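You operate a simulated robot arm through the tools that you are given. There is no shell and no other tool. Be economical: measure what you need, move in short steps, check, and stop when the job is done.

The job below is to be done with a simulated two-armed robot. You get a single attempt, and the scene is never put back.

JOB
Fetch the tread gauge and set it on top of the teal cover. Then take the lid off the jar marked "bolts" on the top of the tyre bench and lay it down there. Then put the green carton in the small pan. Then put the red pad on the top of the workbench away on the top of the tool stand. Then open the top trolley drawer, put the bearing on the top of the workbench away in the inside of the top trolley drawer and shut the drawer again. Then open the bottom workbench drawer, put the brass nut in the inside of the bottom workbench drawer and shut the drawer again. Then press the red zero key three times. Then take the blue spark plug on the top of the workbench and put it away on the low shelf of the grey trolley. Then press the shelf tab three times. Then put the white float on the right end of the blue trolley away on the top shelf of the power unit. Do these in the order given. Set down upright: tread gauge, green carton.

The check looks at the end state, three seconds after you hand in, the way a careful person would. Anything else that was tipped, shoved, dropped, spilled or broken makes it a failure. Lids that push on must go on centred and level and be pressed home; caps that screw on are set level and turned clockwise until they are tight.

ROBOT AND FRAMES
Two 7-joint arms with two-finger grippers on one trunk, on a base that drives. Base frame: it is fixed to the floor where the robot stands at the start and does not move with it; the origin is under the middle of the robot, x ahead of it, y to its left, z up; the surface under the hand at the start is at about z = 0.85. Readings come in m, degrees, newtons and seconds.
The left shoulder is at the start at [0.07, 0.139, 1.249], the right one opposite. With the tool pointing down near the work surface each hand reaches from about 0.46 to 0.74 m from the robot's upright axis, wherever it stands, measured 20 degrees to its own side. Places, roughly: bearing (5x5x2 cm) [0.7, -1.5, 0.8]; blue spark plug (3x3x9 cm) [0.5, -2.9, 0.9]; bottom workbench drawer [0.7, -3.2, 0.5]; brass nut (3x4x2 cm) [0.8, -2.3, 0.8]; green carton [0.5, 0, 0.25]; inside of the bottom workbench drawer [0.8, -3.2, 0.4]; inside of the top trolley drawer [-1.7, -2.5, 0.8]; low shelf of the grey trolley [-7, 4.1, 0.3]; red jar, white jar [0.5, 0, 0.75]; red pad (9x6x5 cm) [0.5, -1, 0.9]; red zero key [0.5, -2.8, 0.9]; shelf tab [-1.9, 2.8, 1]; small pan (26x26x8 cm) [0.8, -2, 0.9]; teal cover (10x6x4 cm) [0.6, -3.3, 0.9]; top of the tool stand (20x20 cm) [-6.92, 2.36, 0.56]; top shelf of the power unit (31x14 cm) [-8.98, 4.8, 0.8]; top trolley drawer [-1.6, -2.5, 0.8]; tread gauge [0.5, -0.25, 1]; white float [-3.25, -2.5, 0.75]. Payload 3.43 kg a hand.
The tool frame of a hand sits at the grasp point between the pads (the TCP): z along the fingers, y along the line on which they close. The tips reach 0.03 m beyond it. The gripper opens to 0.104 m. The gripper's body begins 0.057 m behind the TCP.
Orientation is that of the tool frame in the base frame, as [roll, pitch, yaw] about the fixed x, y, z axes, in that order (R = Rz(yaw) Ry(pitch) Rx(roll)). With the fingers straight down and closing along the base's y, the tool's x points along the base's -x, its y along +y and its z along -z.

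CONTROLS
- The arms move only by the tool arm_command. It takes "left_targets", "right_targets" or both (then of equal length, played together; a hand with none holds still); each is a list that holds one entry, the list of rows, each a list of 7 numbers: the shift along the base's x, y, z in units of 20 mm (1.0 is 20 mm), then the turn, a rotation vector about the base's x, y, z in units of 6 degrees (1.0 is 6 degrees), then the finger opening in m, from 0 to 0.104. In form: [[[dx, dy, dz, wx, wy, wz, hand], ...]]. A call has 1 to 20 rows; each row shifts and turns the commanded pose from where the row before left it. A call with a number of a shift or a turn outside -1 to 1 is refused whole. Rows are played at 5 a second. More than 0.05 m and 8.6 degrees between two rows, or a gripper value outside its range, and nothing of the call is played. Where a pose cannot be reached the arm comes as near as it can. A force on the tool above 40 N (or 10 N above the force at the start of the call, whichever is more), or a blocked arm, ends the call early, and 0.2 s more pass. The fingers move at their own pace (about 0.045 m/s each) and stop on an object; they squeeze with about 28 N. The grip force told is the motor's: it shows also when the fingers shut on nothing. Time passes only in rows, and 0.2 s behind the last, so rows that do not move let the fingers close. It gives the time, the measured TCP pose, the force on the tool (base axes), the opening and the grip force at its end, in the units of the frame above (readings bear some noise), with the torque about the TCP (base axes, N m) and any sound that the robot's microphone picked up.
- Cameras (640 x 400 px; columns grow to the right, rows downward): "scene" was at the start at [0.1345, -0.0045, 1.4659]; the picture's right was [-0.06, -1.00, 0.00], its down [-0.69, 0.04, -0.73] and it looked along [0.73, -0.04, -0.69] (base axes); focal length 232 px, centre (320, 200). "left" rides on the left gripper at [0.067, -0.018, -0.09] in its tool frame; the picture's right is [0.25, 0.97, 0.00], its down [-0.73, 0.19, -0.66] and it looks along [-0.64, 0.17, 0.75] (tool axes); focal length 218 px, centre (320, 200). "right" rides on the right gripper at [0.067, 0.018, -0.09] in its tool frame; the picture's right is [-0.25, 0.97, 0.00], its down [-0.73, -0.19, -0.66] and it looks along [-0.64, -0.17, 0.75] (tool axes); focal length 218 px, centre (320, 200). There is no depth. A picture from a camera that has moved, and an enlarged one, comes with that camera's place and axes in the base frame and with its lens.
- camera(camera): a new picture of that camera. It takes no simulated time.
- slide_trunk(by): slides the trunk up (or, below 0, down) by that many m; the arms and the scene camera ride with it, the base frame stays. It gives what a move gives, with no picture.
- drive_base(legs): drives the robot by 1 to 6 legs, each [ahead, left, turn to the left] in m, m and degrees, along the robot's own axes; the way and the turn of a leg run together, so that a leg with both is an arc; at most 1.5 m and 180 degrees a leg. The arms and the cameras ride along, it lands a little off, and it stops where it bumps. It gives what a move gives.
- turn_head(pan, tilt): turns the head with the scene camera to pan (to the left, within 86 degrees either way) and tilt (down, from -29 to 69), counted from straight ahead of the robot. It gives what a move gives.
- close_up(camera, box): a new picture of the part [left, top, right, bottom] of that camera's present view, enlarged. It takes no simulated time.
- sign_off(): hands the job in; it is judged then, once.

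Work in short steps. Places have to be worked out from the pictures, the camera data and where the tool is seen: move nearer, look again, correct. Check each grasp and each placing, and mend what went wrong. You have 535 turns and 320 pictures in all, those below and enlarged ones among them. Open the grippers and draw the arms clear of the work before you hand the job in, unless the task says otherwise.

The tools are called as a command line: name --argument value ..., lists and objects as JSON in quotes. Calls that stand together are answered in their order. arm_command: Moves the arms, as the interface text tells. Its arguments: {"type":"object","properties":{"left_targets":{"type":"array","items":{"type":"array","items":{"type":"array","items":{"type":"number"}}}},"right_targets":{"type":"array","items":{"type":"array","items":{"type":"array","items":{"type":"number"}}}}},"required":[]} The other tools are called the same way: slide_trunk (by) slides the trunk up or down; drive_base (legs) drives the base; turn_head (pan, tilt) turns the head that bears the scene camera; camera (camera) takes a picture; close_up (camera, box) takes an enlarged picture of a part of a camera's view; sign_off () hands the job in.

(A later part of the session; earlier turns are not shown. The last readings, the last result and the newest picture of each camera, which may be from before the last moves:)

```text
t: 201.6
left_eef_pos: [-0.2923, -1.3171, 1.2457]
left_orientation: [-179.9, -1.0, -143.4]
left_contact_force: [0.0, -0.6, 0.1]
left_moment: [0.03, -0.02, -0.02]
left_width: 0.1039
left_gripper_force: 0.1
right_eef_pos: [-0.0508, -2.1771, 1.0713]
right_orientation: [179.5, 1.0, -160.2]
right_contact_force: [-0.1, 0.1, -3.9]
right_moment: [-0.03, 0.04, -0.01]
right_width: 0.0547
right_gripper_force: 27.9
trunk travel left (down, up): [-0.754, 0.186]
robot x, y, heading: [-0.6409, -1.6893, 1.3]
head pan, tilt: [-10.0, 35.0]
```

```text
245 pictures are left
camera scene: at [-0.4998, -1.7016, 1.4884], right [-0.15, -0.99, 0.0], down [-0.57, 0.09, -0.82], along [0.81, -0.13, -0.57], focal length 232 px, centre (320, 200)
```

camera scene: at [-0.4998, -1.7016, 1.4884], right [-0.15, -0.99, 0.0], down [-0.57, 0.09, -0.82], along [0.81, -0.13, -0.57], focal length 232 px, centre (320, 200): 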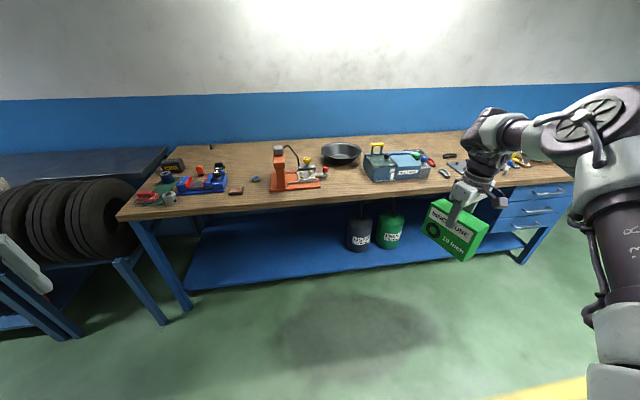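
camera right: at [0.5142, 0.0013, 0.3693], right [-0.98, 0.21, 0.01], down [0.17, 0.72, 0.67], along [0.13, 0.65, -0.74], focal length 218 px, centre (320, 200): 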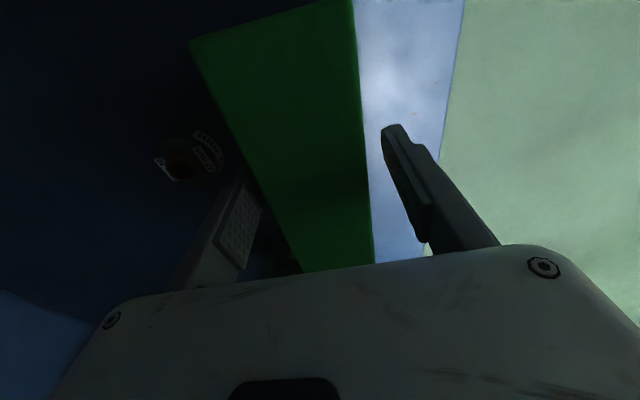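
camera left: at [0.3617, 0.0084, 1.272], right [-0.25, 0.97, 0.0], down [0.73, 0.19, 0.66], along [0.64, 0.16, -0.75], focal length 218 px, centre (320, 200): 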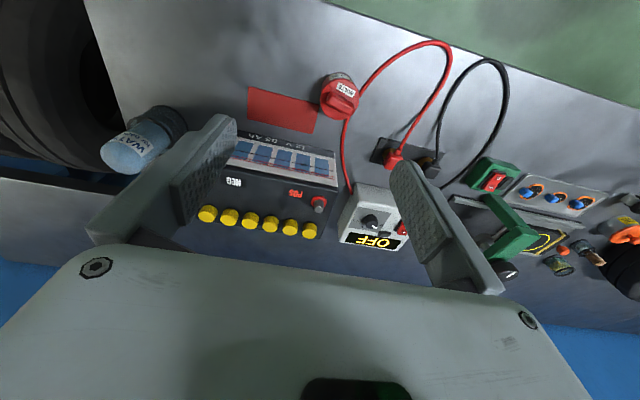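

close_up --camera "scene" --box '[240, 110, 460, 220]'

close_up --camera "scene" --box '[110, 130, 260, 220]'

```text
2.91 times, centred on (350, 165) of scene
camera zoom: at [-0.4998, -1.7016, 1.4884], right [-0.15, -0.99, 0.0], down [-0.57, 0.09, -0.82], along [0.81, -0.13, -0.57], focal length 676 px, centre (233, 302)
```

zoom: 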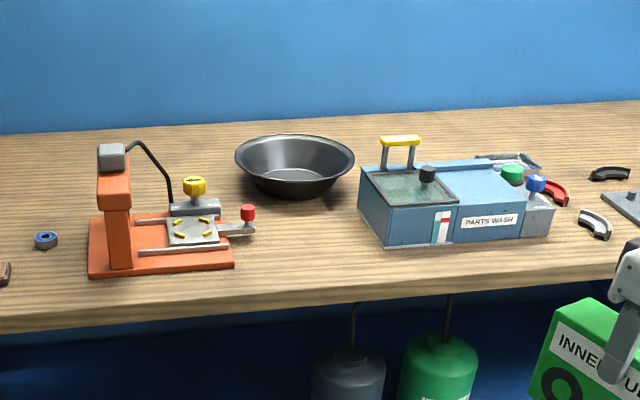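

```text
4.27 times, centred on (185, 175) of scene
camera zoom: at [-0.4998, -1.7016, 1.4884], right [-0.15, -0.99, 0.0], down [-0.57, 0.09, -0.82], along [0.81, -0.13, -0.57], focal length 992 px, centre (896, 307)
```

zoom: 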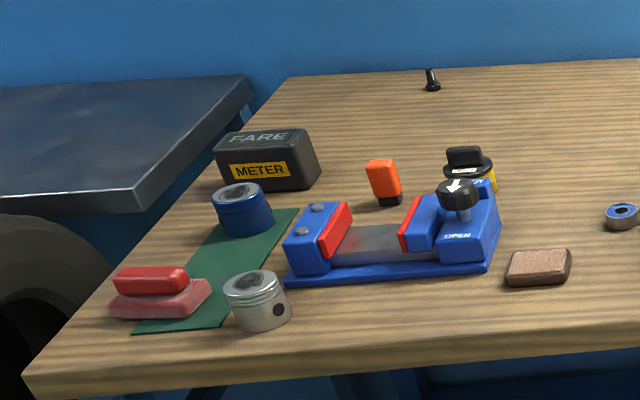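

Pan centre ≈[0.80,-2.04], diameter 0.25. I raise the trunk 0.1 for clearance, shift to y≈-1.97, turn to heading ~36° and look from the hand before going in.

slide_trunk --by 0.1

drive_base --legs '[[0, -0.285, 0], [0, 0, 34.7], [0.27, -0.196, 0]]'

camera --camera "scene"

```text
t: 203.0
left_eef_pos: [-0.2916, -1.3188, 1.3445]
left_orientation: [-180.0, -1.0, -143.4]
left_contact_force: [0.0, 0.2, 0.3]
left_moment: [-0.01, 0.0, 0.0]
left_width: 0.1039
left_gripper_force: 0.1
right_eef_pos: [-0.0518, -2.1768, 1.1703]
right_orientation: [179.5, 1.1, -160.1]
right_contact_force: [0.6, -0.5, -5.0]
right_moment: [-0.01, 0.02, 0.0]
right_width: 0.0548
right_gripper_force: 27.7
trunk travel left (down, up): [-0.854, 0.086]
robot x, y, heading: [-0.64, -1.6856, 1.0]
head pan, tilt: [-10.0, 35.0]
```

```text
t: 208.4
left_eef_pos: [-0.2364, -1.4542, 1.3452]
left_orientation: [-179.8, -0.9, -107.4]
left_contact_force: [0.0, -1.0, -0.3]
left_moment: [0.02, -0.03, -0.02]
left_width: 0.104
left_gripper_force: 0.1
right_eef_pos: [0.4636, -2.0081, 1.173]
right_orientation: [179.7, 1.0, -124.1]
right_contact_force: [-0.7, -0.1, -4.0]
right_moment: [-0.04, 0.01, 0.01]
right_width: 0.0547
right_gripper_force: 27.6
trunk travel left (down, up): [-0.854, 0.086]
robot x, y, heading: [-0.2951, -1.9598, 36.9]
head pan, tilt: [-10.0, 35.0]
```

```text
242 pictures are left
camera scene: at [-0.1792, -1.8886, 1.5887], right [0.46, -0.89, 0.0], down [-0.51, -0.26, -0.82], along [0.73, 0.38, -0.57], focal length 232 px, centre (320, 200)
```

scene: 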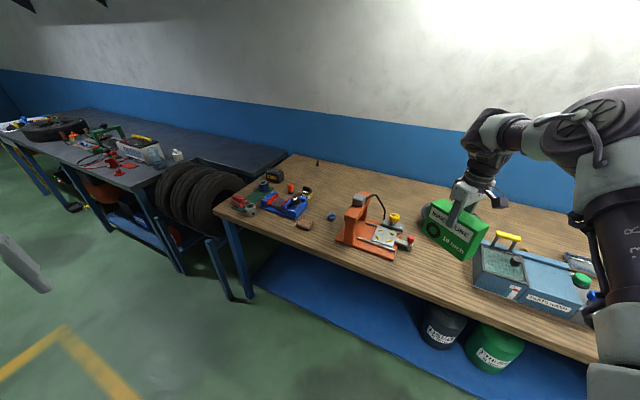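

drive_base --legs '[[0.246, -0.224, 0]]'

camera --camera "right"

turn_head --pan -40 --tilt 40

camera --camera "scene"

```text
t: 210.6
left_eef_pos: [0.0974, -1.4822, 1.3452]
left_orientation: [-179.8, -1.0, -107.3]
left_contact_force: [-0.5, -0.6, -0.1]
left_moment: [0.03, -0.04, -0.01]
left_width: 0.104
left_gripper_force: 0.1
right_eef_pos: [0.7981, -2.0355, 1.1727]
right_orientation: [179.6, 0.9, -124.1]
right_contact_force: [0.0, -0.3, -3.4]
right_moment: [-0.04, 0.0, 0.01]
right_width: 0.0546
right_gripper_force: 27.4
trunk travel left (down, up): [-0.854, 0.086]
robot x, y, heading: [0.0355, -1.9866, 37.3]
head pan, tilt: [-10.0, 35.0]
```

```text
241 pictures are left
camera right: at [0.7459, -2.0819, 1.2613], right [-0.66, 0.75, 0.01], down [0.56, 0.49, 0.67], along [0.5, 0.45, -0.74], focal length 218 px, centre (320, 200)
```

right: 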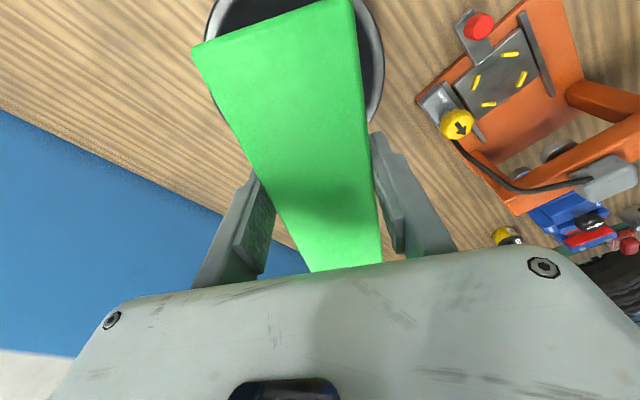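

```text
t: 211.6
left_eef_pos: [0.1014, -1.4826, 1.3447]
left_orientation: [180.0, -0.9, -107.3]
left_contact_force: [0.9, 0.1, -0.3]
left_moment: [-0.01, 0.02, -0.02]
left_width: 0.104
left_gripper_force: 0.1
right_eef_pos: [0.8004, -2.0355, 1.1711]
right_orientation: [179.5, 0.8, -124.1]
right_contact_force: [0.7, 0.1, -3.7]
right_moment: [-0.01, -0.01, 0.01]
right_width: 0.0544
right_gripper_force: 27.9
trunk travel left (down, up): [-0.854, 0.086]
robot x, y, heading: [0.0408, -1.9866, 37.2]
head pan, tilt: [-40.0, 40.0]
```

```text
240 pictures are left
camera scene: at [0.1658, -1.9608, 1.5807], right [-0.05, -1.0, 0.0], down [-0.64, 0.03, -0.77], along [0.76, -0.04, -0.64], focal length 232 px, centre (320, 200)
```

scene: 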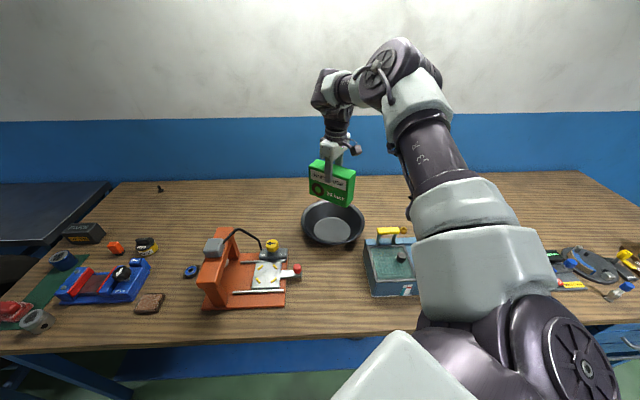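

close_up --camera "scene" --box '[290, 150, 380, 260]'

close_up --camera "right" --box '[180, 0, 400, 140]'

```text
3.64 times, centred on (335, 205) of scene
camera zoom: at [0.1658, -1.9608, 1.5807], right [-0.05, -1.0, 0.0], down [-0.64, 0.03, -0.77], along [0.76, -0.04, -0.64], focal length 845 px, centre (266, 182)
```

zoom: 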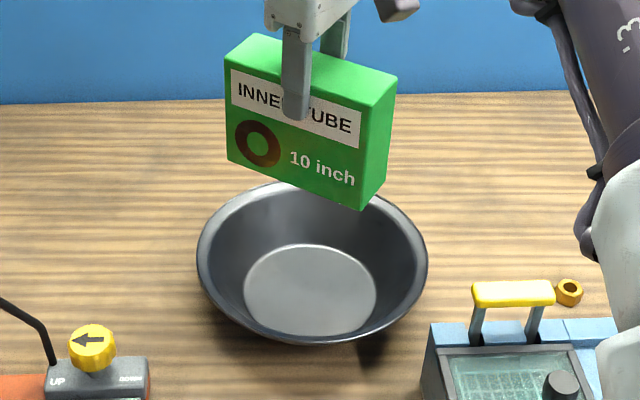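

```text
2.86 times, centred on (290, 70) of right
camera zoom: at [0.7492, -2.0823, 1.2591], right [-0.66, 0.75, 0.01], down [0.57, 0.48, 0.67], along [0.49, 0.45, -0.74], focal length 624 px, centre (406, 571)
```

zoom: 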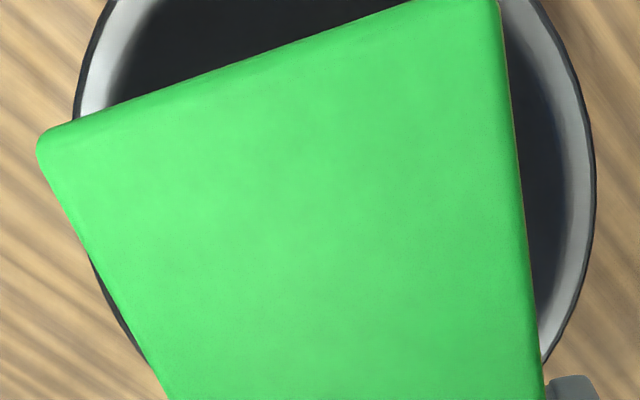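

Pan bottom disc ≈0.154 m, carton diagonal ≈0.15, so centring matters. I shift a bit and lower to just above the rim, then check.

arm_command --right_targets '[[[0.3, -0.6, -0.8, 0, 0, 0, 0], [0, 0, -0.9, 0, 0, 0, 0], [0, 0, -0.9, 0, 0, 0, 0], [0, 0, -0.9, 0, 0, 0, 0], [0, 0, -0.9, 0, 0, 0, 0], [0, 0, -0.9, 0, 0, 0, 0], [0, 0, -0.9, 0, 0, 0, 0], [0, 0, 0, 0, 0, 0, 0]]]'

close_up --camera "scene" --box '[280, 160, 390, 270]'

camera --camera "right"

```text
t: 213.4
left_eef_pos: [0.0996, -1.4839, 1.345]
left_orientation: [-180.0, -1.1, -107.4]
left_contact_force: [-0.2, 0.6, 0.9]
left_moment: [-0.01, -0.01, -0.01]
left_width: 0.104
left_gripper_force: 0.1
right_eef_pos: [0.7919, -2.0495, 1.0582]
right_orientation: [179.5, 1.0, -124.1]
right_contact_force: [0.5, -0.1, -3.9]
right_moment: [-0.02, 0.02, -0.01]
right_width: 0.0546
right_gripper_force: 27.9
right hand out of reach, approached as far as the arm can: row 6, 7
trunk travel left (down, up): [-0.854, 0.086]
robot x, y, heading: [0.0361, -1.991, 37.3]
head pan, tilt: [-40.0, 40.0]
```

```text
3.64 times, centred on (335, 215) of scene
camera zoom: at [0.165, -1.9607, 1.5808], right [-0.05, -1.0, 0.0], down [-0.64, 0.03, -0.77], along [0.76, -0.04, -0.64], focal length 845 px, centre (266, 146)
```

zoom: 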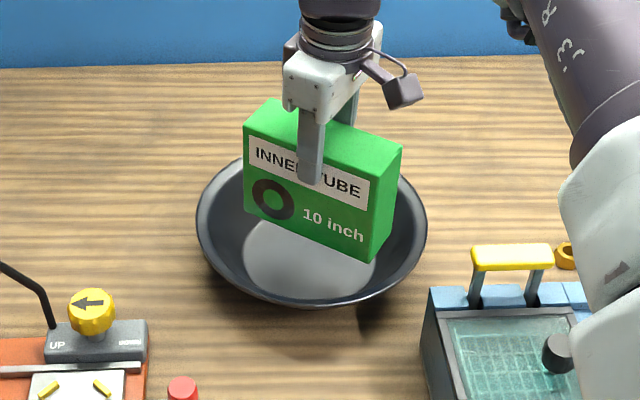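

```text
236 pictures are left
camera right: at [0.7395, -2.098, 1.1462], right [-0.66, 0.75, 0.01], down [0.56, 0.48, 0.67], along [0.5, 0.45, -0.74], focal length 218 px, centre (320, 200)
```

right: 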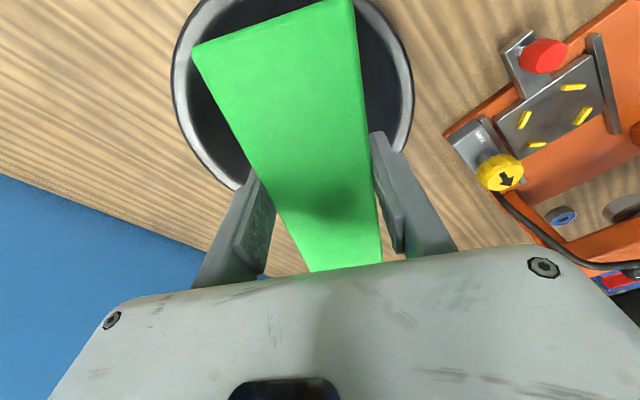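

The carton is ~2.5 cm short of the pan's centre in x. I drive +0.028 in x, lower the trunk 5 cm, and re-check.

drive_base --legs '[[0.022, -0.017, 0]]'

slide_trunk --by -0.045

close_up --camera "scene" --box '[280, 150, 390, 260]'

camera --camera "right"

```text
t: 214.2
left_eef_pos: [0.1191, -1.4832, 1.3457]
left_orientation: [-179.7, -0.9, -107.3]
left_contact_force: [-1.6, 0.1, -0.3]
left_moment: [0.01, -0.11, -0.04]
left_width: 0.1042
left_gripper_force: 0.1
right_eef_pos: [0.8128, -2.0506, 1.0638]
right_orientation: [179.9, 1.2, -124.2]
right_contact_force: [-0.8, 0.2, -3.8]
right_moment: [0.01, -0.06, 0.02]
right_width: 0.0546
right_gripper_force: 27.9
trunk travel left (down, up): [-0.854, 0.086]
robot x, y, heading: [0.0671, -1.9848, 37.4]
head pan, tilt: [-40.0, 40.0]
```

```text
t: 215.1
left_eef_pos: [0.1276, -1.4824, 1.2998]
left_orientation: [-179.9, -1.0, -107.3]
left_contact_force: [0.5, 0.2, 0.0]
left_moment: [0.01, -0.01, -0.01]
left_width: 0.1039
left_gripper_force: 0.0
right_eef_pos: [0.8187, -2.0505, 1.0128]
right_orientation: [179.6, 1.0, -124.1]
right_contact_force: [0.6, -0.1, -4.9]
right_moment: [-0.02, -0.01, 0.02]
right_width: 0.0546
right_gripper_force: 28.2
trunk travel left (down, up): [-0.809, 0.131]
robot x, y, heading: [0.066, -1.9896, 37.2]
head pan, tilt: [-40.0, 40.0]
```

```text
3.64 times, centred on (335, 205) of scene
camera zoom: at [0.1922, -1.9607, 1.5358], right [-0.05, -1.0, 0.0], down [-0.64, 0.03, -0.77], along [0.76, -0.04, -0.64], focal length 845 px, centre (266, 182)
```

zoom: 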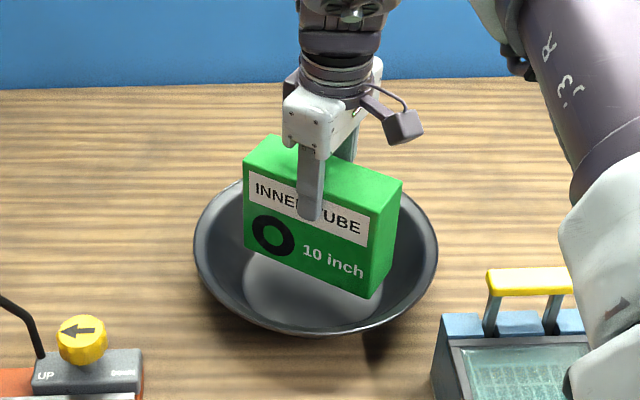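

```text
234 pictures are left
camera right: at [0.7668, -2.0978, 1.1013], right [-0.66, 0.75, 0.01], down [0.56, 0.48, 0.67], along [0.5, 0.45, -0.74], focal length 218 px, centre (320, 200)
```

right: 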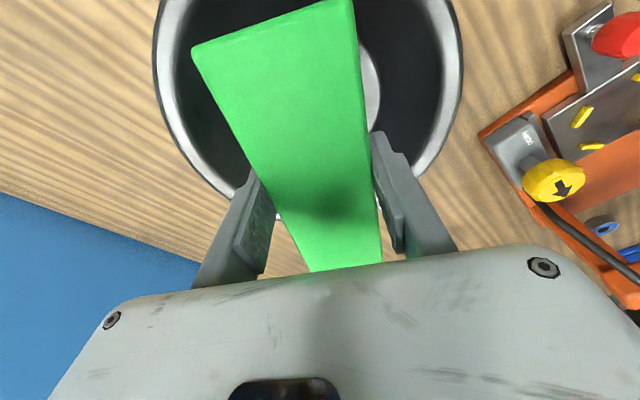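

Nearly centred; I shift +9 mm in x with the arm and lower the trunk in steps.

arm_command --right_targets '[[[0.45, -0.1, 0, 0, 0, 0, 0], [0, 0, 0, 0, 0, 0, 0]]]'

slide_trunk --by -0.03

close_up --camera "scene" --box '[280, 150, 390, 260]'

camera --camera "right"

```text
t: 215.7
left_eef_pos: [0.1277, -1.4822, 1.3006]
left_orientation: [-179.8, -1.0, -107.2]
left_contact_force: [-0.7, 1.0, -0.7]
left_moment: [-0.01, 0.02, -0.01]
left_width: 0.1039
left_gripper_force: 0.0
right_eef_pos: [0.8216, -2.0549, 1.0159]
right_orientation: [179.6, 1.1, -124.2]
right_contact_force: [0.1, 0.0, -5.2]
right_moment: [0.0, 0.04, 0.01]
right_width: 0.0548
right_gripper_force: 28.0
right hand out of reach, approached as far as the arm can: row 1
trunk travel left (down, up): [-0.809, 0.131]
robot x, y, heading: [0.065, -1.9867, 37.4]
head pan, tilt: [-40.0, 40.0]
```

```text
t: 216.4
left_eef_pos: [0.1264, -1.4827, 1.27]
left_orientation: [-179.8, -1.0, -107.2]
left_contact_force: [0.9, 0.1, -0.4]
left_moment: [-0.02, 0.03, 0.0]
left_width: 0.104
left_gripper_force: 0.1
right_eef_pos: [0.8227, -2.0537, 0.987]
right_orientation: [179.7, 1.0, -124.2]
right_contact_force: [-0.4, 0.0, -4.4]
right_moment: [-0.07, -0.01, 0.03]
right_width: 0.0546
right_gripper_force: 28.0
trunk travel left (down, up): [-0.779, 0.161]
robot x, y, heading: [0.0611, -1.985, 37.6]
head pan, tilt: [-40.0, 40.0]
```

```text
3.64 times, centred on (335, 205) of scene
camera zoom: at [0.1917, -1.9609, 1.5058], right [-0.05, -1.0, 0.0], down [-0.64, 0.03, -0.77], along [0.76, -0.04, -0.64], focal length 845 px, centre (266, 182)
```

zoom: 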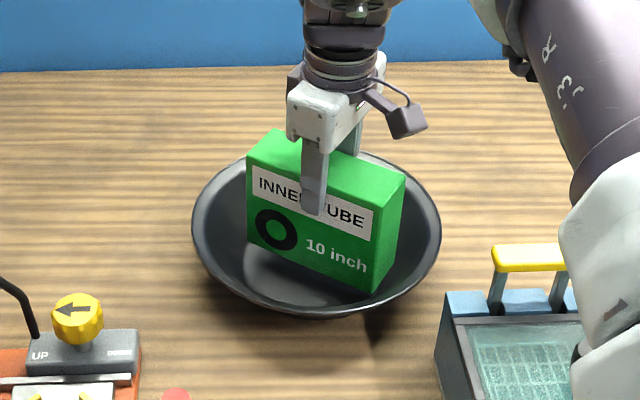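

```text
232 pictures are left
camera right: at [0.7706, -2.1016, 1.0749], right [-0.66, 0.75, 0.01], down [0.56, 0.48, 0.67], along [0.5, 0.45, -0.74], focal length 218 px, centre (320, 200)
```

right: 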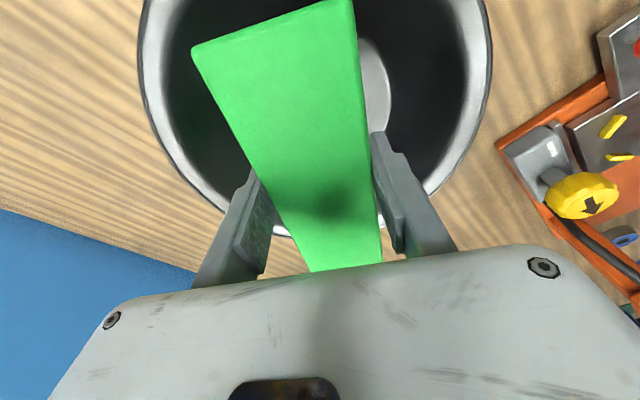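

Well centred. Continue down 2.5 cm by trunk, then feel for contact.

slide_trunk --by -0.022

arm_command --right_targets '[[[0, 0, -0.15, 0, 0, 0, 0], [0, 0, 0, 0, 0, 0, 0]]]'

arm_command --right_targets '[[[0, 0, -0.15, 0, 0, 0, 0], [0, 0, 0, 0, 0, 0, 0]]]'

```text
t: 217.1
left_eef_pos: [0.1248, -1.4833, 1.2484]
left_orientation: [-179.7, -1.0, -107.3]
left_contact_force: [1.1, 1.0, 0.0]
left_moment: [0.0, 0.02, 0.02]
left_width: 0.1042
left_gripper_force: 0.0
right_eef_pos: [0.8212, -2.0543, 0.9677]
right_orientation: [179.6, 1.3, -124.1]
right_contact_force: [-1.0, 0.9, 13.0]
right_moment: [0.67, -0.33, -0.14]
right_width: 0.0549
right_gripper_force: 28.4
trunk travel left (down, up): [-0.757, 0.183]
robot x, y, heading: [0.0653, -1.9894, 37.0]
head pan, tilt: [-40.0, 40.0]
```

```text
t: 217.7
left_eef_pos: [0.1226, -1.4821, 1.2478]
left_orientation: [-179.8, -0.9, -107.2]
left_contact_force: [0.0, 0.1, 0.3]
left_moment: [-0.03, 0.0, 0.02]
left_width: 0.104
left_gripper_force: 0.1
right_eef_pos: [0.8212, -2.054, 0.9674]
right_orientation: [-179.9, 1.6, -124.0]
right_contact_force: [9.2, 1.2, 29.7]
right_moment: [-0.11, 0.09, 0.1]
right_width: 0.0545
right_gripper_force: 28.1
trunk travel left (down, up): [-0.757, 0.183]
robot x, y, heading: [0.0672, -1.9875, 37.1]
head pan, tilt: [-40.0, 40.0]
```

```text
t: 218.3
left_eef_pos: [0.123, -1.4831, 1.2476]
left_orientation: [-179.7, -1.0, -107.3]
left_contact_force: [-0.1, 0.1, 0.3]
left_moment: [0.02, -0.02, -0.03]
left_width: 0.1039
left_gripper_force: 0.1
right_eef_pos: [0.8208, -2.054, 0.9672]
right_orientation: [-179.9, 1.7, -124.0]
right_contact_force: [15.5, 1.4, 34.5]
right_moment: [0.07, -0.52, 0.13]
right_width: 0.0546
right_gripper_force: 28.2
trunk travel left (down, up): [-0.757, 0.183]
robot x, y, heading: [0.0641, -1.986, 37.2]
head pan, tilt: [-40.0, 40.0]
```

Carton is on the pan. Ease up 6 mm of command and check forces.

arm_command --right_targets '[[[0, 0, 0.2, 0, 0, 0, 0], [0, 0, 0.15, 0, 0, 0, 0], [0, 0, 0, 0, 0, 0, 0]]]'

close_up --camera "scene" --box '[280, 140, 390, 250]'

```text
t: 219.1
left_eef_pos: [0.1253, -1.4821, 1.2481]
left_orientation: [-179.9, -0.9, -107.4]
left_contact_force: [-0.3, 0.1, -1.4]
left_moment: [0.02, -0.01, 0.02]
left_width: 0.104
left_gripper_force: 0.0
right_eef_pos: [0.8197, -2.0528, 0.9668]
right_orientation: [179.5, 0.9, -124.1]
right_contact_force: [5.2, 1.7, 6.6]
right_moment: [0.27, -0.63, -0.03]
right_width: 0.0546
right_gripper_force: 28.2
trunk travel left (down, up): [-0.757, 0.183]
robot x, y, heading: [0.0645, -1.9875, 37.1]
head pan, tilt: [-40.0, 40.0]
```

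```text
3.64 times, centred on (335, 195) of scene
camera zoom: at [0.1902, -1.9601, 1.4837], right [-0.05, -1.0, 0.0], down [-0.64, 0.03, -0.77], along [0.77, -0.04, -0.64], focal length 845 px, centre (266, 218)
```

zoom: 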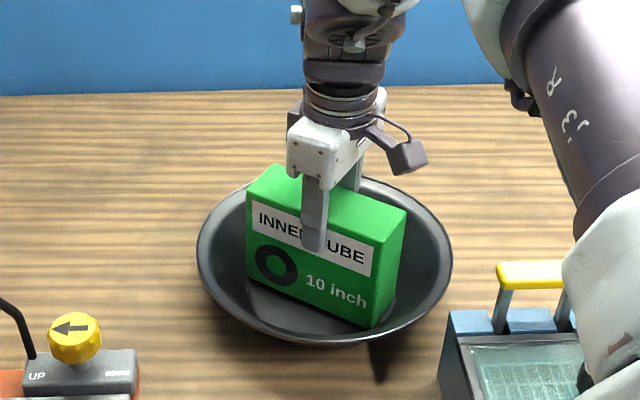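

arm_command --right_targets '[[[0, 0, 0.05, 0, 0, 0, 0], [0, 0, 0, 0, 0, 0, 0.058], [0, 0, 0, 0, 0, 0, 0.066], [0, 0, 0, 0, 0, 0, 0.075], [0, 0, 0, 0, 0, 0, 0.08], [0, 0, 0, 0, 0, 0, 0.08]]]'

close_up --camera "scene" --box '[280, 140, 390, 250]'

```text
t: 220.5
left_eef_pos: [0.1259, -1.4839, 1.2488]
left_orientation: [-179.8, -1.1, -107.2]
left_contact_force: [0.1, 0.6, -0.3]
left_moment: [-0.03, -0.01, 0.0]
left_width: 0.1041
left_gripper_force: 0.0
right_eef_pos: [0.8214, -2.0533, 0.9689]
right_orientation: [179.5, 1.0, -124.1]
right_contact_force: [0.7, -0.2, 0.5]
right_moment: [-0.03, -0.01, -0.01]
right_width: 0.0799
right_gripper_force: 0.1
trunk travel left (down, up): [-0.757, 0.183]
robot x, y, heading: [0.0653, -1.9895, 37.3]
head pan, tilt: [-40.0, 40.0]
```

```text
3.64 times, centred on (335, 195) of scene
camera zoom: at [0.1907, -1.9606, 1.4839], right [-0.05, -1.0, 0.0], down [-0.64, 0.03, -0.77], along [0.77, -0.04, -0.64], focal length 845 px, centre (266, 218)
```

zoom: 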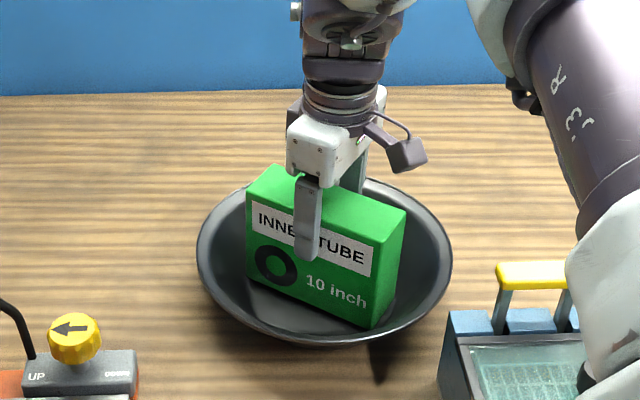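

Released and standing. Raise by trunk 0.15 straight up, then look.

slide_trunk --by 0.17

camera --camera "right"

close_up --camera "scene" --box '[250, 160, 470, 290]'

```text
t: 222.4
left_eef_pos: [0.1256, -1.4822, 1.4193]
left_orientation: [-179.9, -1.0, -107.3]
left_contact_force: [-1.0, 0.1, 0.3]
left_moment: [-0.01, 0.01, 0.02]
left_width: 0.1038
left_gripper_force: 0.1
right_eef_pos: [0.8217, -2.053, 1.1388]
right_orientation: [179.6, 1.1, -124.2]
right_contact_force: [0.5, 0.2, 0.0]
right_moment: [-0.01, 0.02, 0.02]
right_width: 0.0802
right_gripper_force: 0.0
trunk travel left (down, up): [-0.927, 0.013]
robot x, y, heading: [0.0632, -1.9865, 37.0]
head pan, tilt: [-40.0, 40.0]
```

```text
229 pictures are left
camera right: at [0.7694, -2.1013, 1.2263], right [-0.66, 0.75, 0.01], down [0.56, 0.48, 0.67], along [0.5, 0.45, -0.74], focal length 218 px, centre (320, 200)
```

right: 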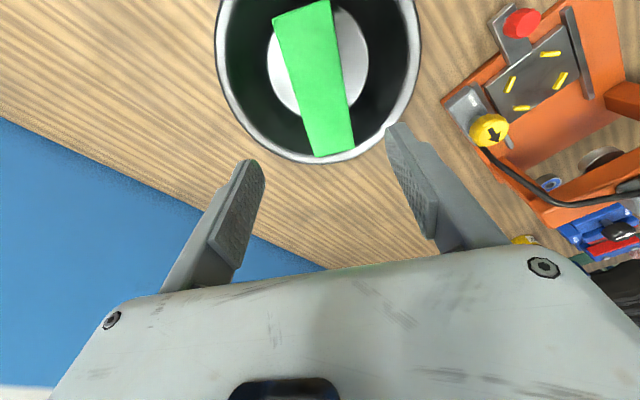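

```text
2.91 times, centred on (360, 225) of scene
camera zoom: at [0.1908, -1.9607, 1.6539], right [-0.05, -1.0, 0.0], down [-0.64, 0.03, -0.77], along [0.77, -0.04, -0.64], focal length 676 px, centre (204, 127)
```

zoom: 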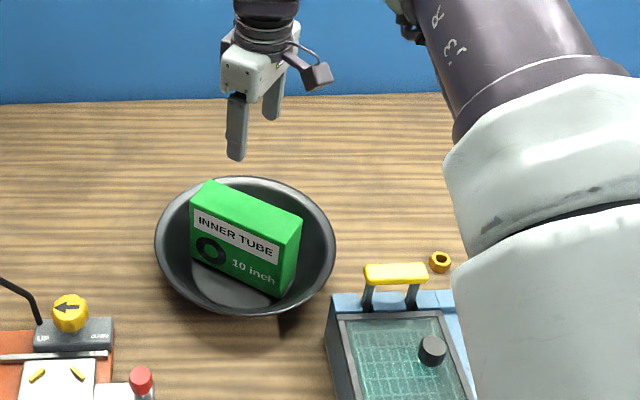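

Carton stands upright in the pan. Next the red pad: I back out, square up and strafe left to y≈-0.74.

drive_base --legs '[[-0.4, 0.3, 0], [0, 0, -37], [0, 1.24, 0]]'

turn_head --pan -15 --tilt 45

camera --camera "scene"

```text
t: 232.8
left_eef_pos: [-0.0669, -0.4257, 1.4189]
left_orientation: [-179.9, -0.8, -145.1]
left_contact_force: [-1.0, -0.1, -0.2]
left_moment: [0.0, 0.02, 0.01]
left_width: 0.1039
left_gripper_force: 0.0
right_eef_pos: [0.1329, -1.3016, 1.1376]
right_orientation: [179.6, 1.0, -161.8]
right_contact_force: [-0.4, 0.1, -0.2]
right_moment: [0.03, 0.01, 0.02]
right_width: 0.0799
right_gripper_force: 0.1
trunk travel left (down, up): [-0.927, 0.013]
robot x, y, heading: [-0.4231, -0.7865, -0.6]
head pan, tilt: [-40.0, 40.0]
```

```text
t: 233.7
left_eef_pos: [-0.0668, -0.4238, 1.4191]
left_orientation: [-179.9, -1.0, -145.2]
left_contact_force: [-1.1, -0.2, 0.2]
left_moment: [-0.02, 0.0, 0.01]
left_width: 0.1042
left_gripper_force: 0.1
right_eef_pos: [0.132, -1.302, 1.1394]
right_orientation: [179.7, 1.1, -161.8]
right_contact_force: [-0.2, -0.6, 0.6]
right_moment: [0.0, -0.04, -0.04]
right_width: 0.0802
right_gripper_force: 0.2
trunk travel left (down, up): [-0.927, 0.013]
robot x, y, heading: [-0.4222, -0.7835, -0.4]
head pan, tilt: [-15.0, 45.0]
```

```text
227 pictures are left
camera scene: at [-0.2948, -0.8068, 1.6467], right [-0.27, -0.96, 0.0], down [-0.68, 0.19, -0.71], along [0.68, -0.19, -0.71], focal length 232 px, centre (320, 200)
```

scene: 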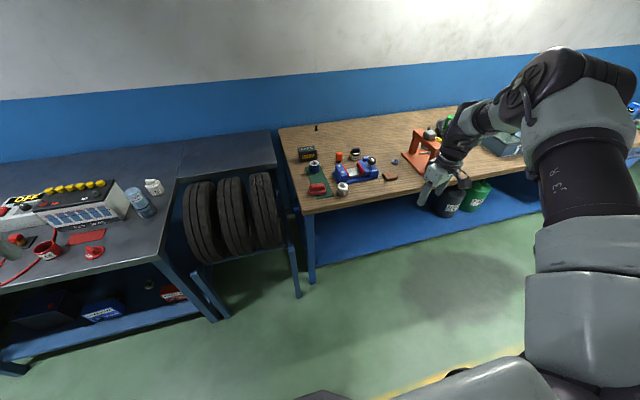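

close_up --camera "scene" --box '[285, 140, 415, 215]'

```text
4.92 times, centred on (350, 178) of scene
camera zoom: at [-0.2948, -0.8068, 1.6467], right [-0.27, -0.96, 0.0], down [-0.68, 0.19, -0.71], along [0.68, -0.19, -0.71], focal length 1144 px, centre (172, 311)
```

zoom: 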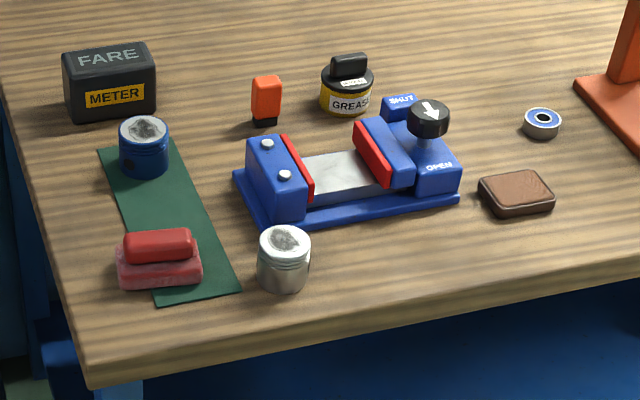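

Pad centre ≈[0.53,-1.02], long axis ~81° from x; I'll grip across its 9 cm length. Adjust arm pose (inward, yaw −27°) then drive in.

slide_trunk --by -0.1

arm_command --right_targets '[[[-0.14, 0.95, 0, 0, 0, -0.45, 0.104], [-0.14, 0.95, 0, 0, 0, -0.45, 0.104], [-0.14, 0.95, 0, 0, 0, -0.45, 0.104], [-0.14, 0.95, 0, 0, 0, -0.45, 0.104], [-0.14, 0.95, 0, 0, 0, -0.45, 0.104], [-0.14, 0.95, 0, 0, 0, -0.45, 0.104], [-0.14, 0.95, 0, 0, 0, -0.45, 0.104], [-0.14, 0.95, 0, 0, 0, -0.45, 0.104], [-0.14, 0.95, 0, 0, 0, -0.45, 0.104], [-0.14, 0.95, 0, 0, 0, -0.45, 0.104], [0, 0, 0, 0, 0, 0, 0.104]]]'

drive_base --legs '[[0.41, 0.09, 0]]'

camera --camera "right"

```text
t: 235.0
left_eef_pos: [-0.067, -0.4236, 1.3179]
left_orientation: [-180.0, -1.0, -145.2]
left_contact_force: [0.6, -0.3, -0.8]
left_moment: [-0.03, 0.03, -0.01]
left_width: 0.104
left_gripper_force: 0.0
right_eef_pos: [0.1331, -1.3021, 1.0383]
right_orientation: [179.6, 1.0, -161.8]
right_contact_force: [-0.3, -0.5, 0.3]
right_moment: [-0.02, 0.01, 0.02]
right_width: 0.0799
right_gripper_force: 0.1
trunk travel left (down, up): [-0.827, 0.113]
robot x, y, heading: [-0.4213, -0.7844, -0.5]
head pan, tilt: [-15.0, 45.0]
```

```text
t: 237.4
left_eef_pos: [-0.0677, -0.4253, 1.3177]
left_orientation: [-179.9, -1.0, -145.1]
left_contact_force: [-0.2, 0.0, 0.4]
left_moment: [-0.03, 0.01, -0.01]
left_width: 0.1039
left_gripper_force: 0.1
right_eef_pos: [0.1058, -1.1114, 1.0369]
right_orientation: [179.6, 1.0, 171.1]
right_contact_force: [-0.1, 0.0, 0.3]
right_moment: [-0.02, -0.01, 0.01]
right_width: 0.1041
right_gripper_force: 0.0
trunk travel left (down, up): [-0.827, 0.113]
robot x, y, heading: [-0.4236, -0.7865, -0.5]
head pan, tilt: [-15.0, 45.0]
```

```text
t: 240.0
left_eef_pos: [0.3417, -0.3359, 1.3189]
left_orientation: [-179.8, -0.9, -144.5]
left_contact_force: [0.5, 0.6, 0.9]
left_moment: [0.02, -0.04, -0.03]
left_width: 0.1039
left_gripper_force: 0.1
right_eef_pos: [0.5188, -1.0211, 1.0367]
right_orientation: [179.6, 1.2, 171.6]
right_contact_force: [-0.9, 0.1, 0.1]
right_moment: [-0.02, -0.01, -0.01]
right_width: 0.104
right_gripper_force: 0.1
trunk travel left (down, up): [-0.827, 0.113]
robot x, y, heading: [-0.0096, -0.7001, -0.1]
head pan, tilt: [-15.0, 45.0]
```

```text
225 pictures are left
camera right: at [0.454, -0.9943, 1.1255], right [0.39, 0.92, 0.01], down [0.68, -0.3, 0.67], along [0.62, -0.25, -0.74], focal length 218 px, centre (320, 200)
```

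right: 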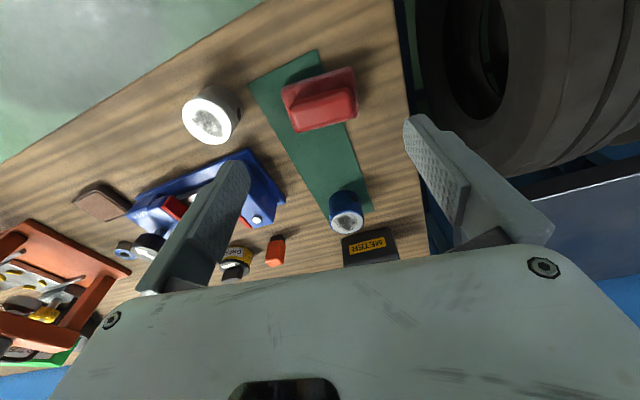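

Hand aligned with the pad. Descend to z≈0.89 and close.

arm_command --right_targets '[[[0.55, 0, -0.9, 0, 0, 0, 0.104], [0, 0, -0.9, 0, 0, 0, 0.104], [0, 0, -0.9, 0, 0, 0, 0.104], [0, 0, -0.9, 0, 0, 0, 0.104], [0, 0, 0, 0, 0, 0, 0.104]]]'

camera --camera "right"

```text
t: 241.2
left_eef_pos: [0.3445, -0.3355, 1.3176]
left_orientation: [-179.9, -0.9, -144.6]
left_contact_force: [0.4, -0.7, 0.7]
left_moment: [0.01, 0.02, 0.0]
left_width: 0.1041
left_gripper_force: 0.0
right_eef_pos: [0.5074, -1.0342, 0.9921]
right_orientation: [179.6, 1.2, 171.7]
right_contact_force: [-0.1, 0.5, -0.1]
right_moment: [-0.02, 0.03, -0.03]
right_width: 0.104
right_gripper_force: 0.1
right hand out of reach, approached as far as the arm can: row 2, 3, 4
trunk travel left (down, up): [-0.827, 0.113]
robot x, y, heading: [-0.009, -0.6964, -0.0]
head pan, tilt: [-15.0, 45.0]
```

```text
224 pictures are left
camera right: at [0.4413, -1.0062, 1.0798], right [0.39, 0.92, 0.01], down [0.68, -0.3, 0.67], along [0.62, -0.25, -0.74], focal length 218 px, centre (320, 200)
```

right: 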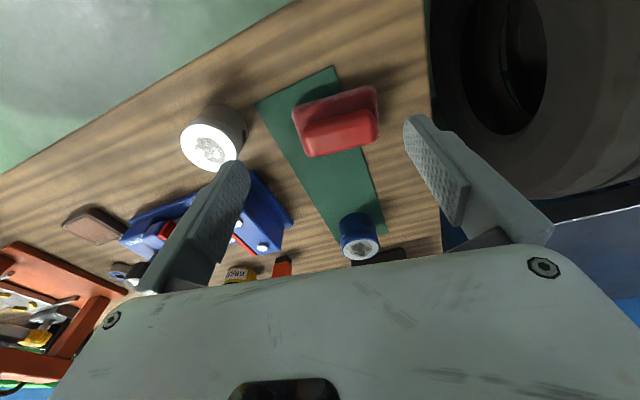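

Trunk is too high for this; I raise the hand 0.13, lower the trunk 0.18, and retry.

arm_command --right_targets '[[[0, 0, 1, 0, 0, 0, 0.104], [0, 0, 1, 0, 0, 0, 0.104], [0, 0, 1, 0, 0, 0, 0.104], [0, 0, 1, 0, 0, 0, 0.104], [0, 0, 1, 0, 0, 0, 0.104], [0, 0, 1, 0, 0, 0, 0.104], [0, 0, 1, 0, 0, 0, 0.104]]]'

slide_trunk --by -0.18

arm_command --right_targets '[[[0.4, 0.2, 0, 0, 0, 0, 0.104], [0.4, 0.2, 0, 0, 0, 0, 0.104], [0.4, 0.2, 0, 0, 0, 0, 0.104], [0, 0, 0, 0, 0, 0, 0.104]]]'

camera --camera "right"

```text
t: 242.8
left_eef_pos: [0.3427, -0.3356, 1.3187]
left_orientation: [-179.8, -0.8, -144.7]
left_contact_force: [-1.0, 0.0, -0.9]
left_moment: [-0.03, -0.01, 0.01]
left_width: 0.1038
left_gripper_force: 0.0
right_eef_pos: [0.5049, -1.0339, 1.134]
right_orientation: [179.5, 1.2, 171.6]
right_contact_force: [-0.8, -0.2, 0.5]
right_moment: [-0.02, -0.02, 0.01]
right_width: 0.1038
right_gripper_force: 0.0
trunk travel left (down, up): [-0.827, 0.113]
robot x, y, heading: [-0.0129, -0.7002, 0.0]
head pan, tilt: [-15.0, 45.0]
```

```text
t: 244.8
left_eef_pos: [0.3426, -0.336, 1.1387]
left_orientation: [-179.8, -1.0, -144.5]
left_contact_force: [0.0, -0.2, 0.1]
left_moment: [0.02, 0.0, 0.01]
left_width: 0.104
left_gripper_force: 0.0
right_eef_pos: [0.5052, -1.0346, 0.9519]
right_orientation: [179.6, 1.1, 171.6]
right_contact_force: [-0.1, -0.3, 0.5]
right_moment: [0.03, -0.01, -0.02]
right_width: 0.1039
right_gripper_force: 0.1
trunk travel left (down, up): [-0.647, 0.293]
robot x, y, heading: [-0.0158, -0.6968, -0.3]
head pan, tilt: [-15.0, 45.0]
```

```text
t: 245.8
left_eef_pos: [0.344, -0.3359, 1.138]
left_orientation: [-179.9, -1.1, -144.6]
left_contact_force: [-0.6, -0.1, 0.5]
left_moment: [-0.03, -0.03, -0.01]
left_width: 0.1041
left_gripper_force: 0.1
right_eef_pos: [0.5301, -1.0226, 0.9521]
right_orientation: [179.6, 1.1, 171.6]
right_contact_force: [-0.4, -0.3, 0.3]
right_moment: [0.01, 0.01, 0.0]
right_width: 0.1042
right_gripper_force: 0.2
trunk travel left (down, up): [-0.647, 0.293]
robot x, y, heading: [-0.0103, -0.7013, -0.3]
head pan, tilt: [-15.0, 45.0]
```

```text
223 pictures are left
camera right: at [0.4649, -0.9954, 1.0408], right [0.39, 0.92, 0.01], down [0.68, -0.3, 0.67], along [0.62, -0.25, -0.74], focal length 218 px, centre (320, 200)
```

right: 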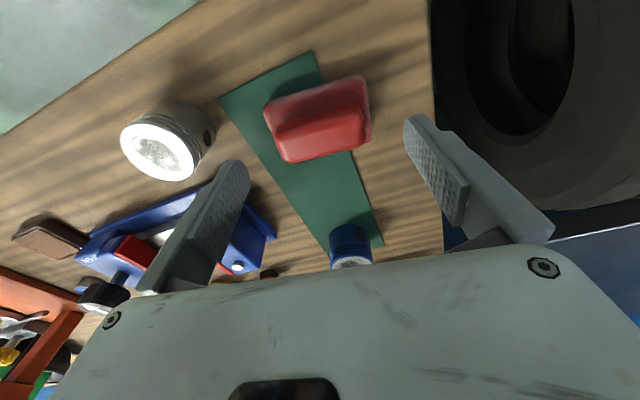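

arm_command --right_targets '[[[-0.15, 0.15, -0.8, 0, 0, 0, 0.104], [0, 0, -0.8, 0, 0, 0, 0.104], [0, 0, -0.8, 0, 0, 0, 0.104], [0, 0, -0.7, 0, 0, 0, 0.104], [0, 0, 0, 0, 0, 0, 0.104], [0, 0, 0, 0, 0, 0, 0.08], [0, 0, 0, 0, 0, 0, 0], [0, 0, 0, 0, 0, 0, 0], [0, 0, 0, 0, 0, 0, 0]]]'

camera --camera "right"

```text
t: 247.8
left_eef_pos: [0.3428, -0.3353, 1.1378]
left_orientation: [-179.9, -1.0, -144.5]
left_contact_force: [0.0, 0.0, 0.0]
left_moment: [0.0, -0.01, 0.02]
left_width: 0.1039
left_gripper_force: 0.0
right_eef_pos: [0.5269, -1.0184, 0.8918]
right_orientation: [179.7, 1.1, 171.6]
right_contact_force: [-1.1, -0.9, -0.2]
right_moment: [-0.01, -0.01, 0.03]
right_width: 0.084
right_gripper_force: 27.9
trunk travel left (down, up): [-0.647, 0.293]
robot x, y, heading: [-0.0088, -0.6979, 0.1]
head pan, tilt: [-15.0, 45.0]
```

```text
222 pictures are left
camera right: at [0.4628, -0.9915, 0.9799], right [0.39, 0.92, 0.01], down [0.68, -0.3, 0.67], along [0.62, -0.25, -0.74], focal length 218 px, centre (320, 200)
```

right: 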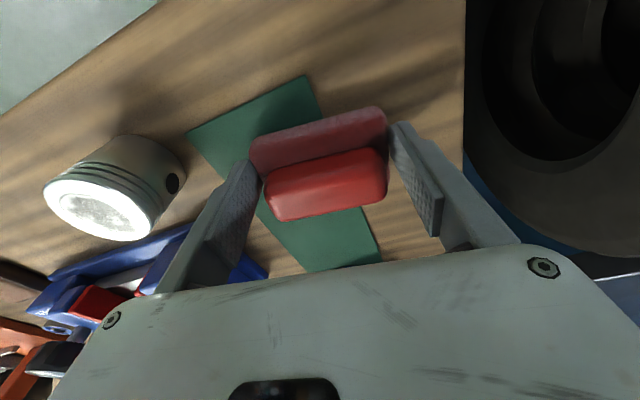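

Pad gripped (8.4 cm). Lift it and check.

arm_command --right_targets '[[[0, 0, 0.6, 0, 0, 0, 0], [0, 0, 0.8, 0, 0, 0, 0], [0, 0, 0.8, 0, 0, 0, 0], [0, 0, 0.8, 0, 0, 0, 0], [0, 0, 0.8, 0, 0, 0, 0], [0, 0, 0.8, 0, 0, 0, 0]]]'

slide_trunk --by 0.08

drive_base --legs '[[-0.5, 0, 0], [0, 0, 150]]'

turn_head --pan 0 --tilt 15

camera --camera "scene"

camera --camera "right"

```text
t: 249.2
left_eef_pos: [0.3433, -0.3352, 1.1388]
left_orientation: [-179.9, -1.1, -144.6]
left_contact_force: [0.2, 0.2, -0.1]
left_moment: [0.0, 0.02, -0.04]
left_width: 0.1036
left_gripper_force: 0.1
right_eef_pos: [0.5263, -1.0198, 0.9843]
right_orientation: [179.6, 1.0, 171.6]
right_contact_force: [0.2, 0.8, -0.3]
right_moment: [0.02, 0.01, 0.03]
right_width: 0.0841
right_gripper_force: 27.8
trunk travel left (down, up): [-0.647, 0.293]
robot x, y, heading: [-0.0104, -0.7008, -0.3]
head pan, tilt: [-15.0, 45.0]
```

```text
t: 250.4
left_eef_pos: [0.3437, -0.3361, 1.2185]
left_orientation: [-179.9, -1.0, -144.6]
left_contact_force: [-0.2, -0.3, 0.8]
left_moment: [0.01, 0.0, 0.0]
left_width: 0.1038
left_gripper_force: 0.0
right_eef_pos: [0.5252, -1.0214, 1.0638]
right_orientation: [179.5, 1.1, 171.6]
right_contact_force: [0.1, -0.1, -1.1]
right_moment: [0.02, -0.03, 0.05]
right_width: 0.084
right_gripper_force: 27.7
trunk travel left (down, up): [-0.727, 0.213]
robot x, y, heading: [-0.0139, -0.7003, 0.2]
head pan, tilt: [-15.0, 45.0]
```

```text
t: 259.3
left_eef_pos: [-0.9974, -0.8093, 1.2165]
left_orientation: [-179.9, -1.0, 2.1]
left_contact_force: [0.9, 0.4, 0.1]
left_moment: [0.0, 0.02, 0.0]
left_width: 0.1039
left_gripper_force: 0.1
right_eef_pos: [-0.7762, -0.1353, 1.0641]
right_orientation: [179.6, 1.1, -41.7]
right_contact_force: [-0.2, 0.2, -1.1]
right_moment: [-0.01, -0.07, 0.01]
right_width: 0.0842
right_gripper_force: 27.9
trunk travel left (down, up): [-0.727, 0.213]
robot x, y, heading: [-0.501, -0.7004, 146.6]
head pan, tilt: [-15.0, 45.0]
```

```text
t: 260.3
left_eef_pos: [-0.9988, -0.8078, 1.2188]
left_orientation: [-179.9, -1.1, 2.2]
left_contact_force: [0.3, 0.3, -0.5]
left_moment: [-0.04, 0.0, -0.02]
left_width: 0.1039
left_gripper_force: 0.1
right_eef_pos: [-0.776, -0.1363, 1.0646]
right_orientation: [179.6, 1.1, -41.6]
right_contact_force: [0.0, 1.0, -1.0]
right_moment: [-0.03, 0.0, -0.01]
right_width: 0.0842
right_gripper_force: 28.7
trunk travel left (down, up): [-0.727, 0.213]
robot x, y, heading: [-0.5003, -0.6988, 146.9]
head pan, tilt: [0.0, 15.0]
```

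```text
221 pictures are left
camera scene: at [-0.6201, -0.6196, 1.4934], right [0.55, 0.84, 0.0], down [0.22, -0.14, -0.97], along [-0.81, 0.53, -0.26], focal length 232 px, centre (320, 200)
```

scene: 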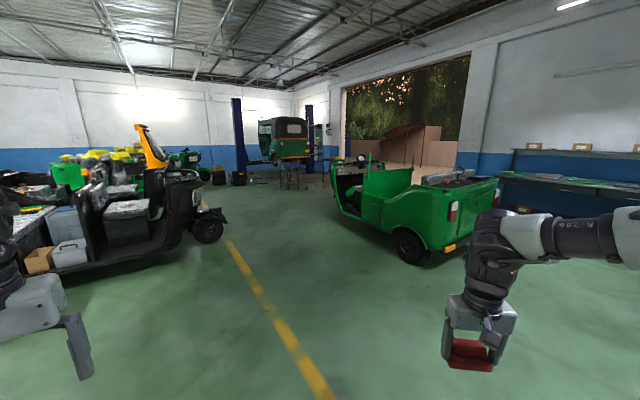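

```text
220 pictures are left
camera right: at [-0.7348, -0.1938, 1.152], right [-0.83, -0.55, 0.01], down [-0.41, 0.62, 0.67], along [-0.38, 0.55, -0.74], focal length 218 px, centre (320, 200)
```

right: 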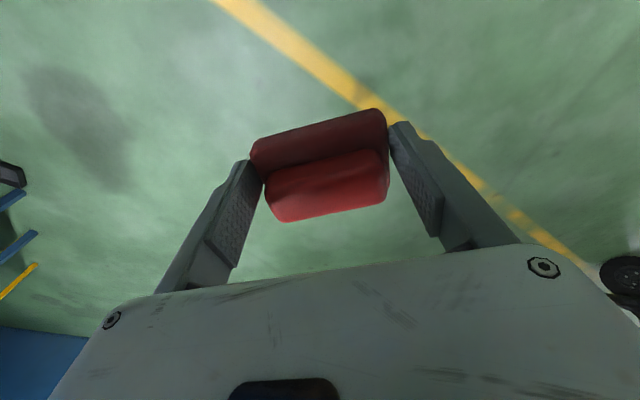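

close_up --camera "scene" --box '[180, 90, 380, 215]'

```text
3.20 times, centred on (280, 152) of scene
camera zoom: at [-0.6201, -0.6196, 1.4934], right [0.55, 0.84, 0.0], down [0.22, -0.14, -0.97], along [-0.81, 0.53, -0.26], focal length 744 px, centre (448, 352)
```

zoom: 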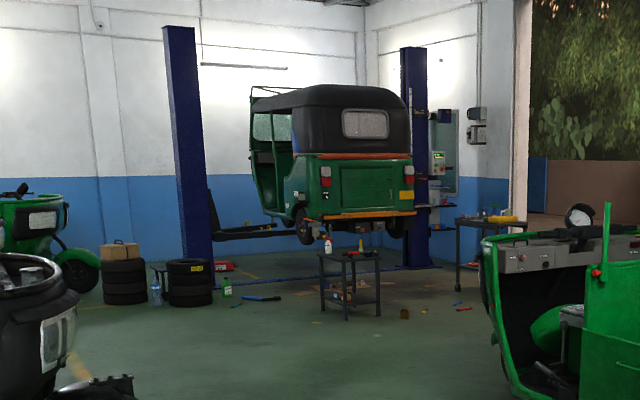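

The tool stand is the small table near the lift, about [-6.95,2.4]. The aisle is open; I turn to ~157° and drive 5.4 m.

drive_base --legs '[[0, 0, 9.8], [1.35, 0, 0], [1.35, 0, 0], [1.35, 0, 0], [1.3, 0, 0]]'

turn_head --pan 0 --tilt 30

camera --camera "scene"

```text
t: 286.4
left_eef_pos: [-5.7489, 1.4801, 1.2184]
left_orientation: [-179.9, -0.9, 8.5]
left_contact_force: [-0.4, 0.5, -0.2]
left_moment: [0.02, -0.01, -0.01]
left_width: 0.1042
left_gripper_force: 0.1
right_eef_pos: [-5.603, 2.1736, 1.0639]
right_orientation: [179.6, 1.0, -35.3]
right_contact_force: [0.1, 0.2, -0.2]
right_moment: [-0.02, -0.02, -0.01]
right_width: 0.0841
right_gripper_force: 28.4
trunk travel left (down, up): [-0.727, 0.213]
robot x, y, heading: [-5.2701, 1.6408, 153.1]
head pan, tilt: [0.0, 15.0]
```

```text
t: 287.2
left_eef_pos: [-5.7509, 1.4804, 1.2183]
left_orientation: [-179.9, -1.0, 8.5]
left_contact_force: [0.8, -0.6, 0.3]
left_moment: [0.0, 0.01, 0.02]
left_width: 0.1038
left_gripper_force: 0.0
right_eef_pos: [-5.6039, 2.1731, 1.063]
right_orientation: [179.6, 1.0, -35.2]
right_contact_force: [-0.5, 0.9, -1.7]
right_moment: [-0.05, 0.0, 0.02]
right_width: 0.0839
right_gripper_force: 27.7
trunk travel left (down, up): [-0.727, 0.213]
robot x, y, heading: [-5.2682, 1.647, 153.0]
head pan, tilt: [0.0, 30.0]
```

```text
218 pictures are left
camera scene: at [-5.3928, 1.7085, 1.4693], right [0.45, 0.89, 0.0], down [0.45, -0.23, -0.87], along [-0.77, 0.39, -0.5], focal length 232 px, centre (320, 200)
```

scene: 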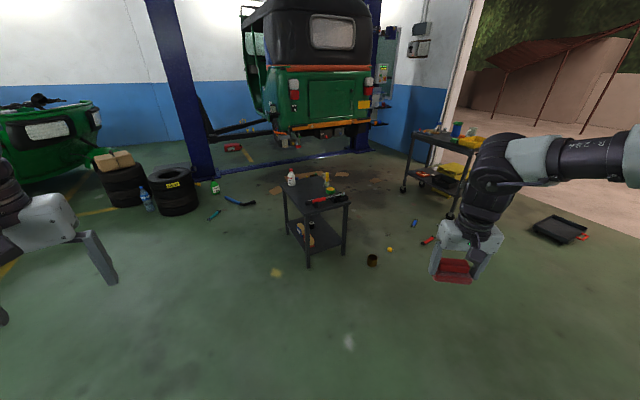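

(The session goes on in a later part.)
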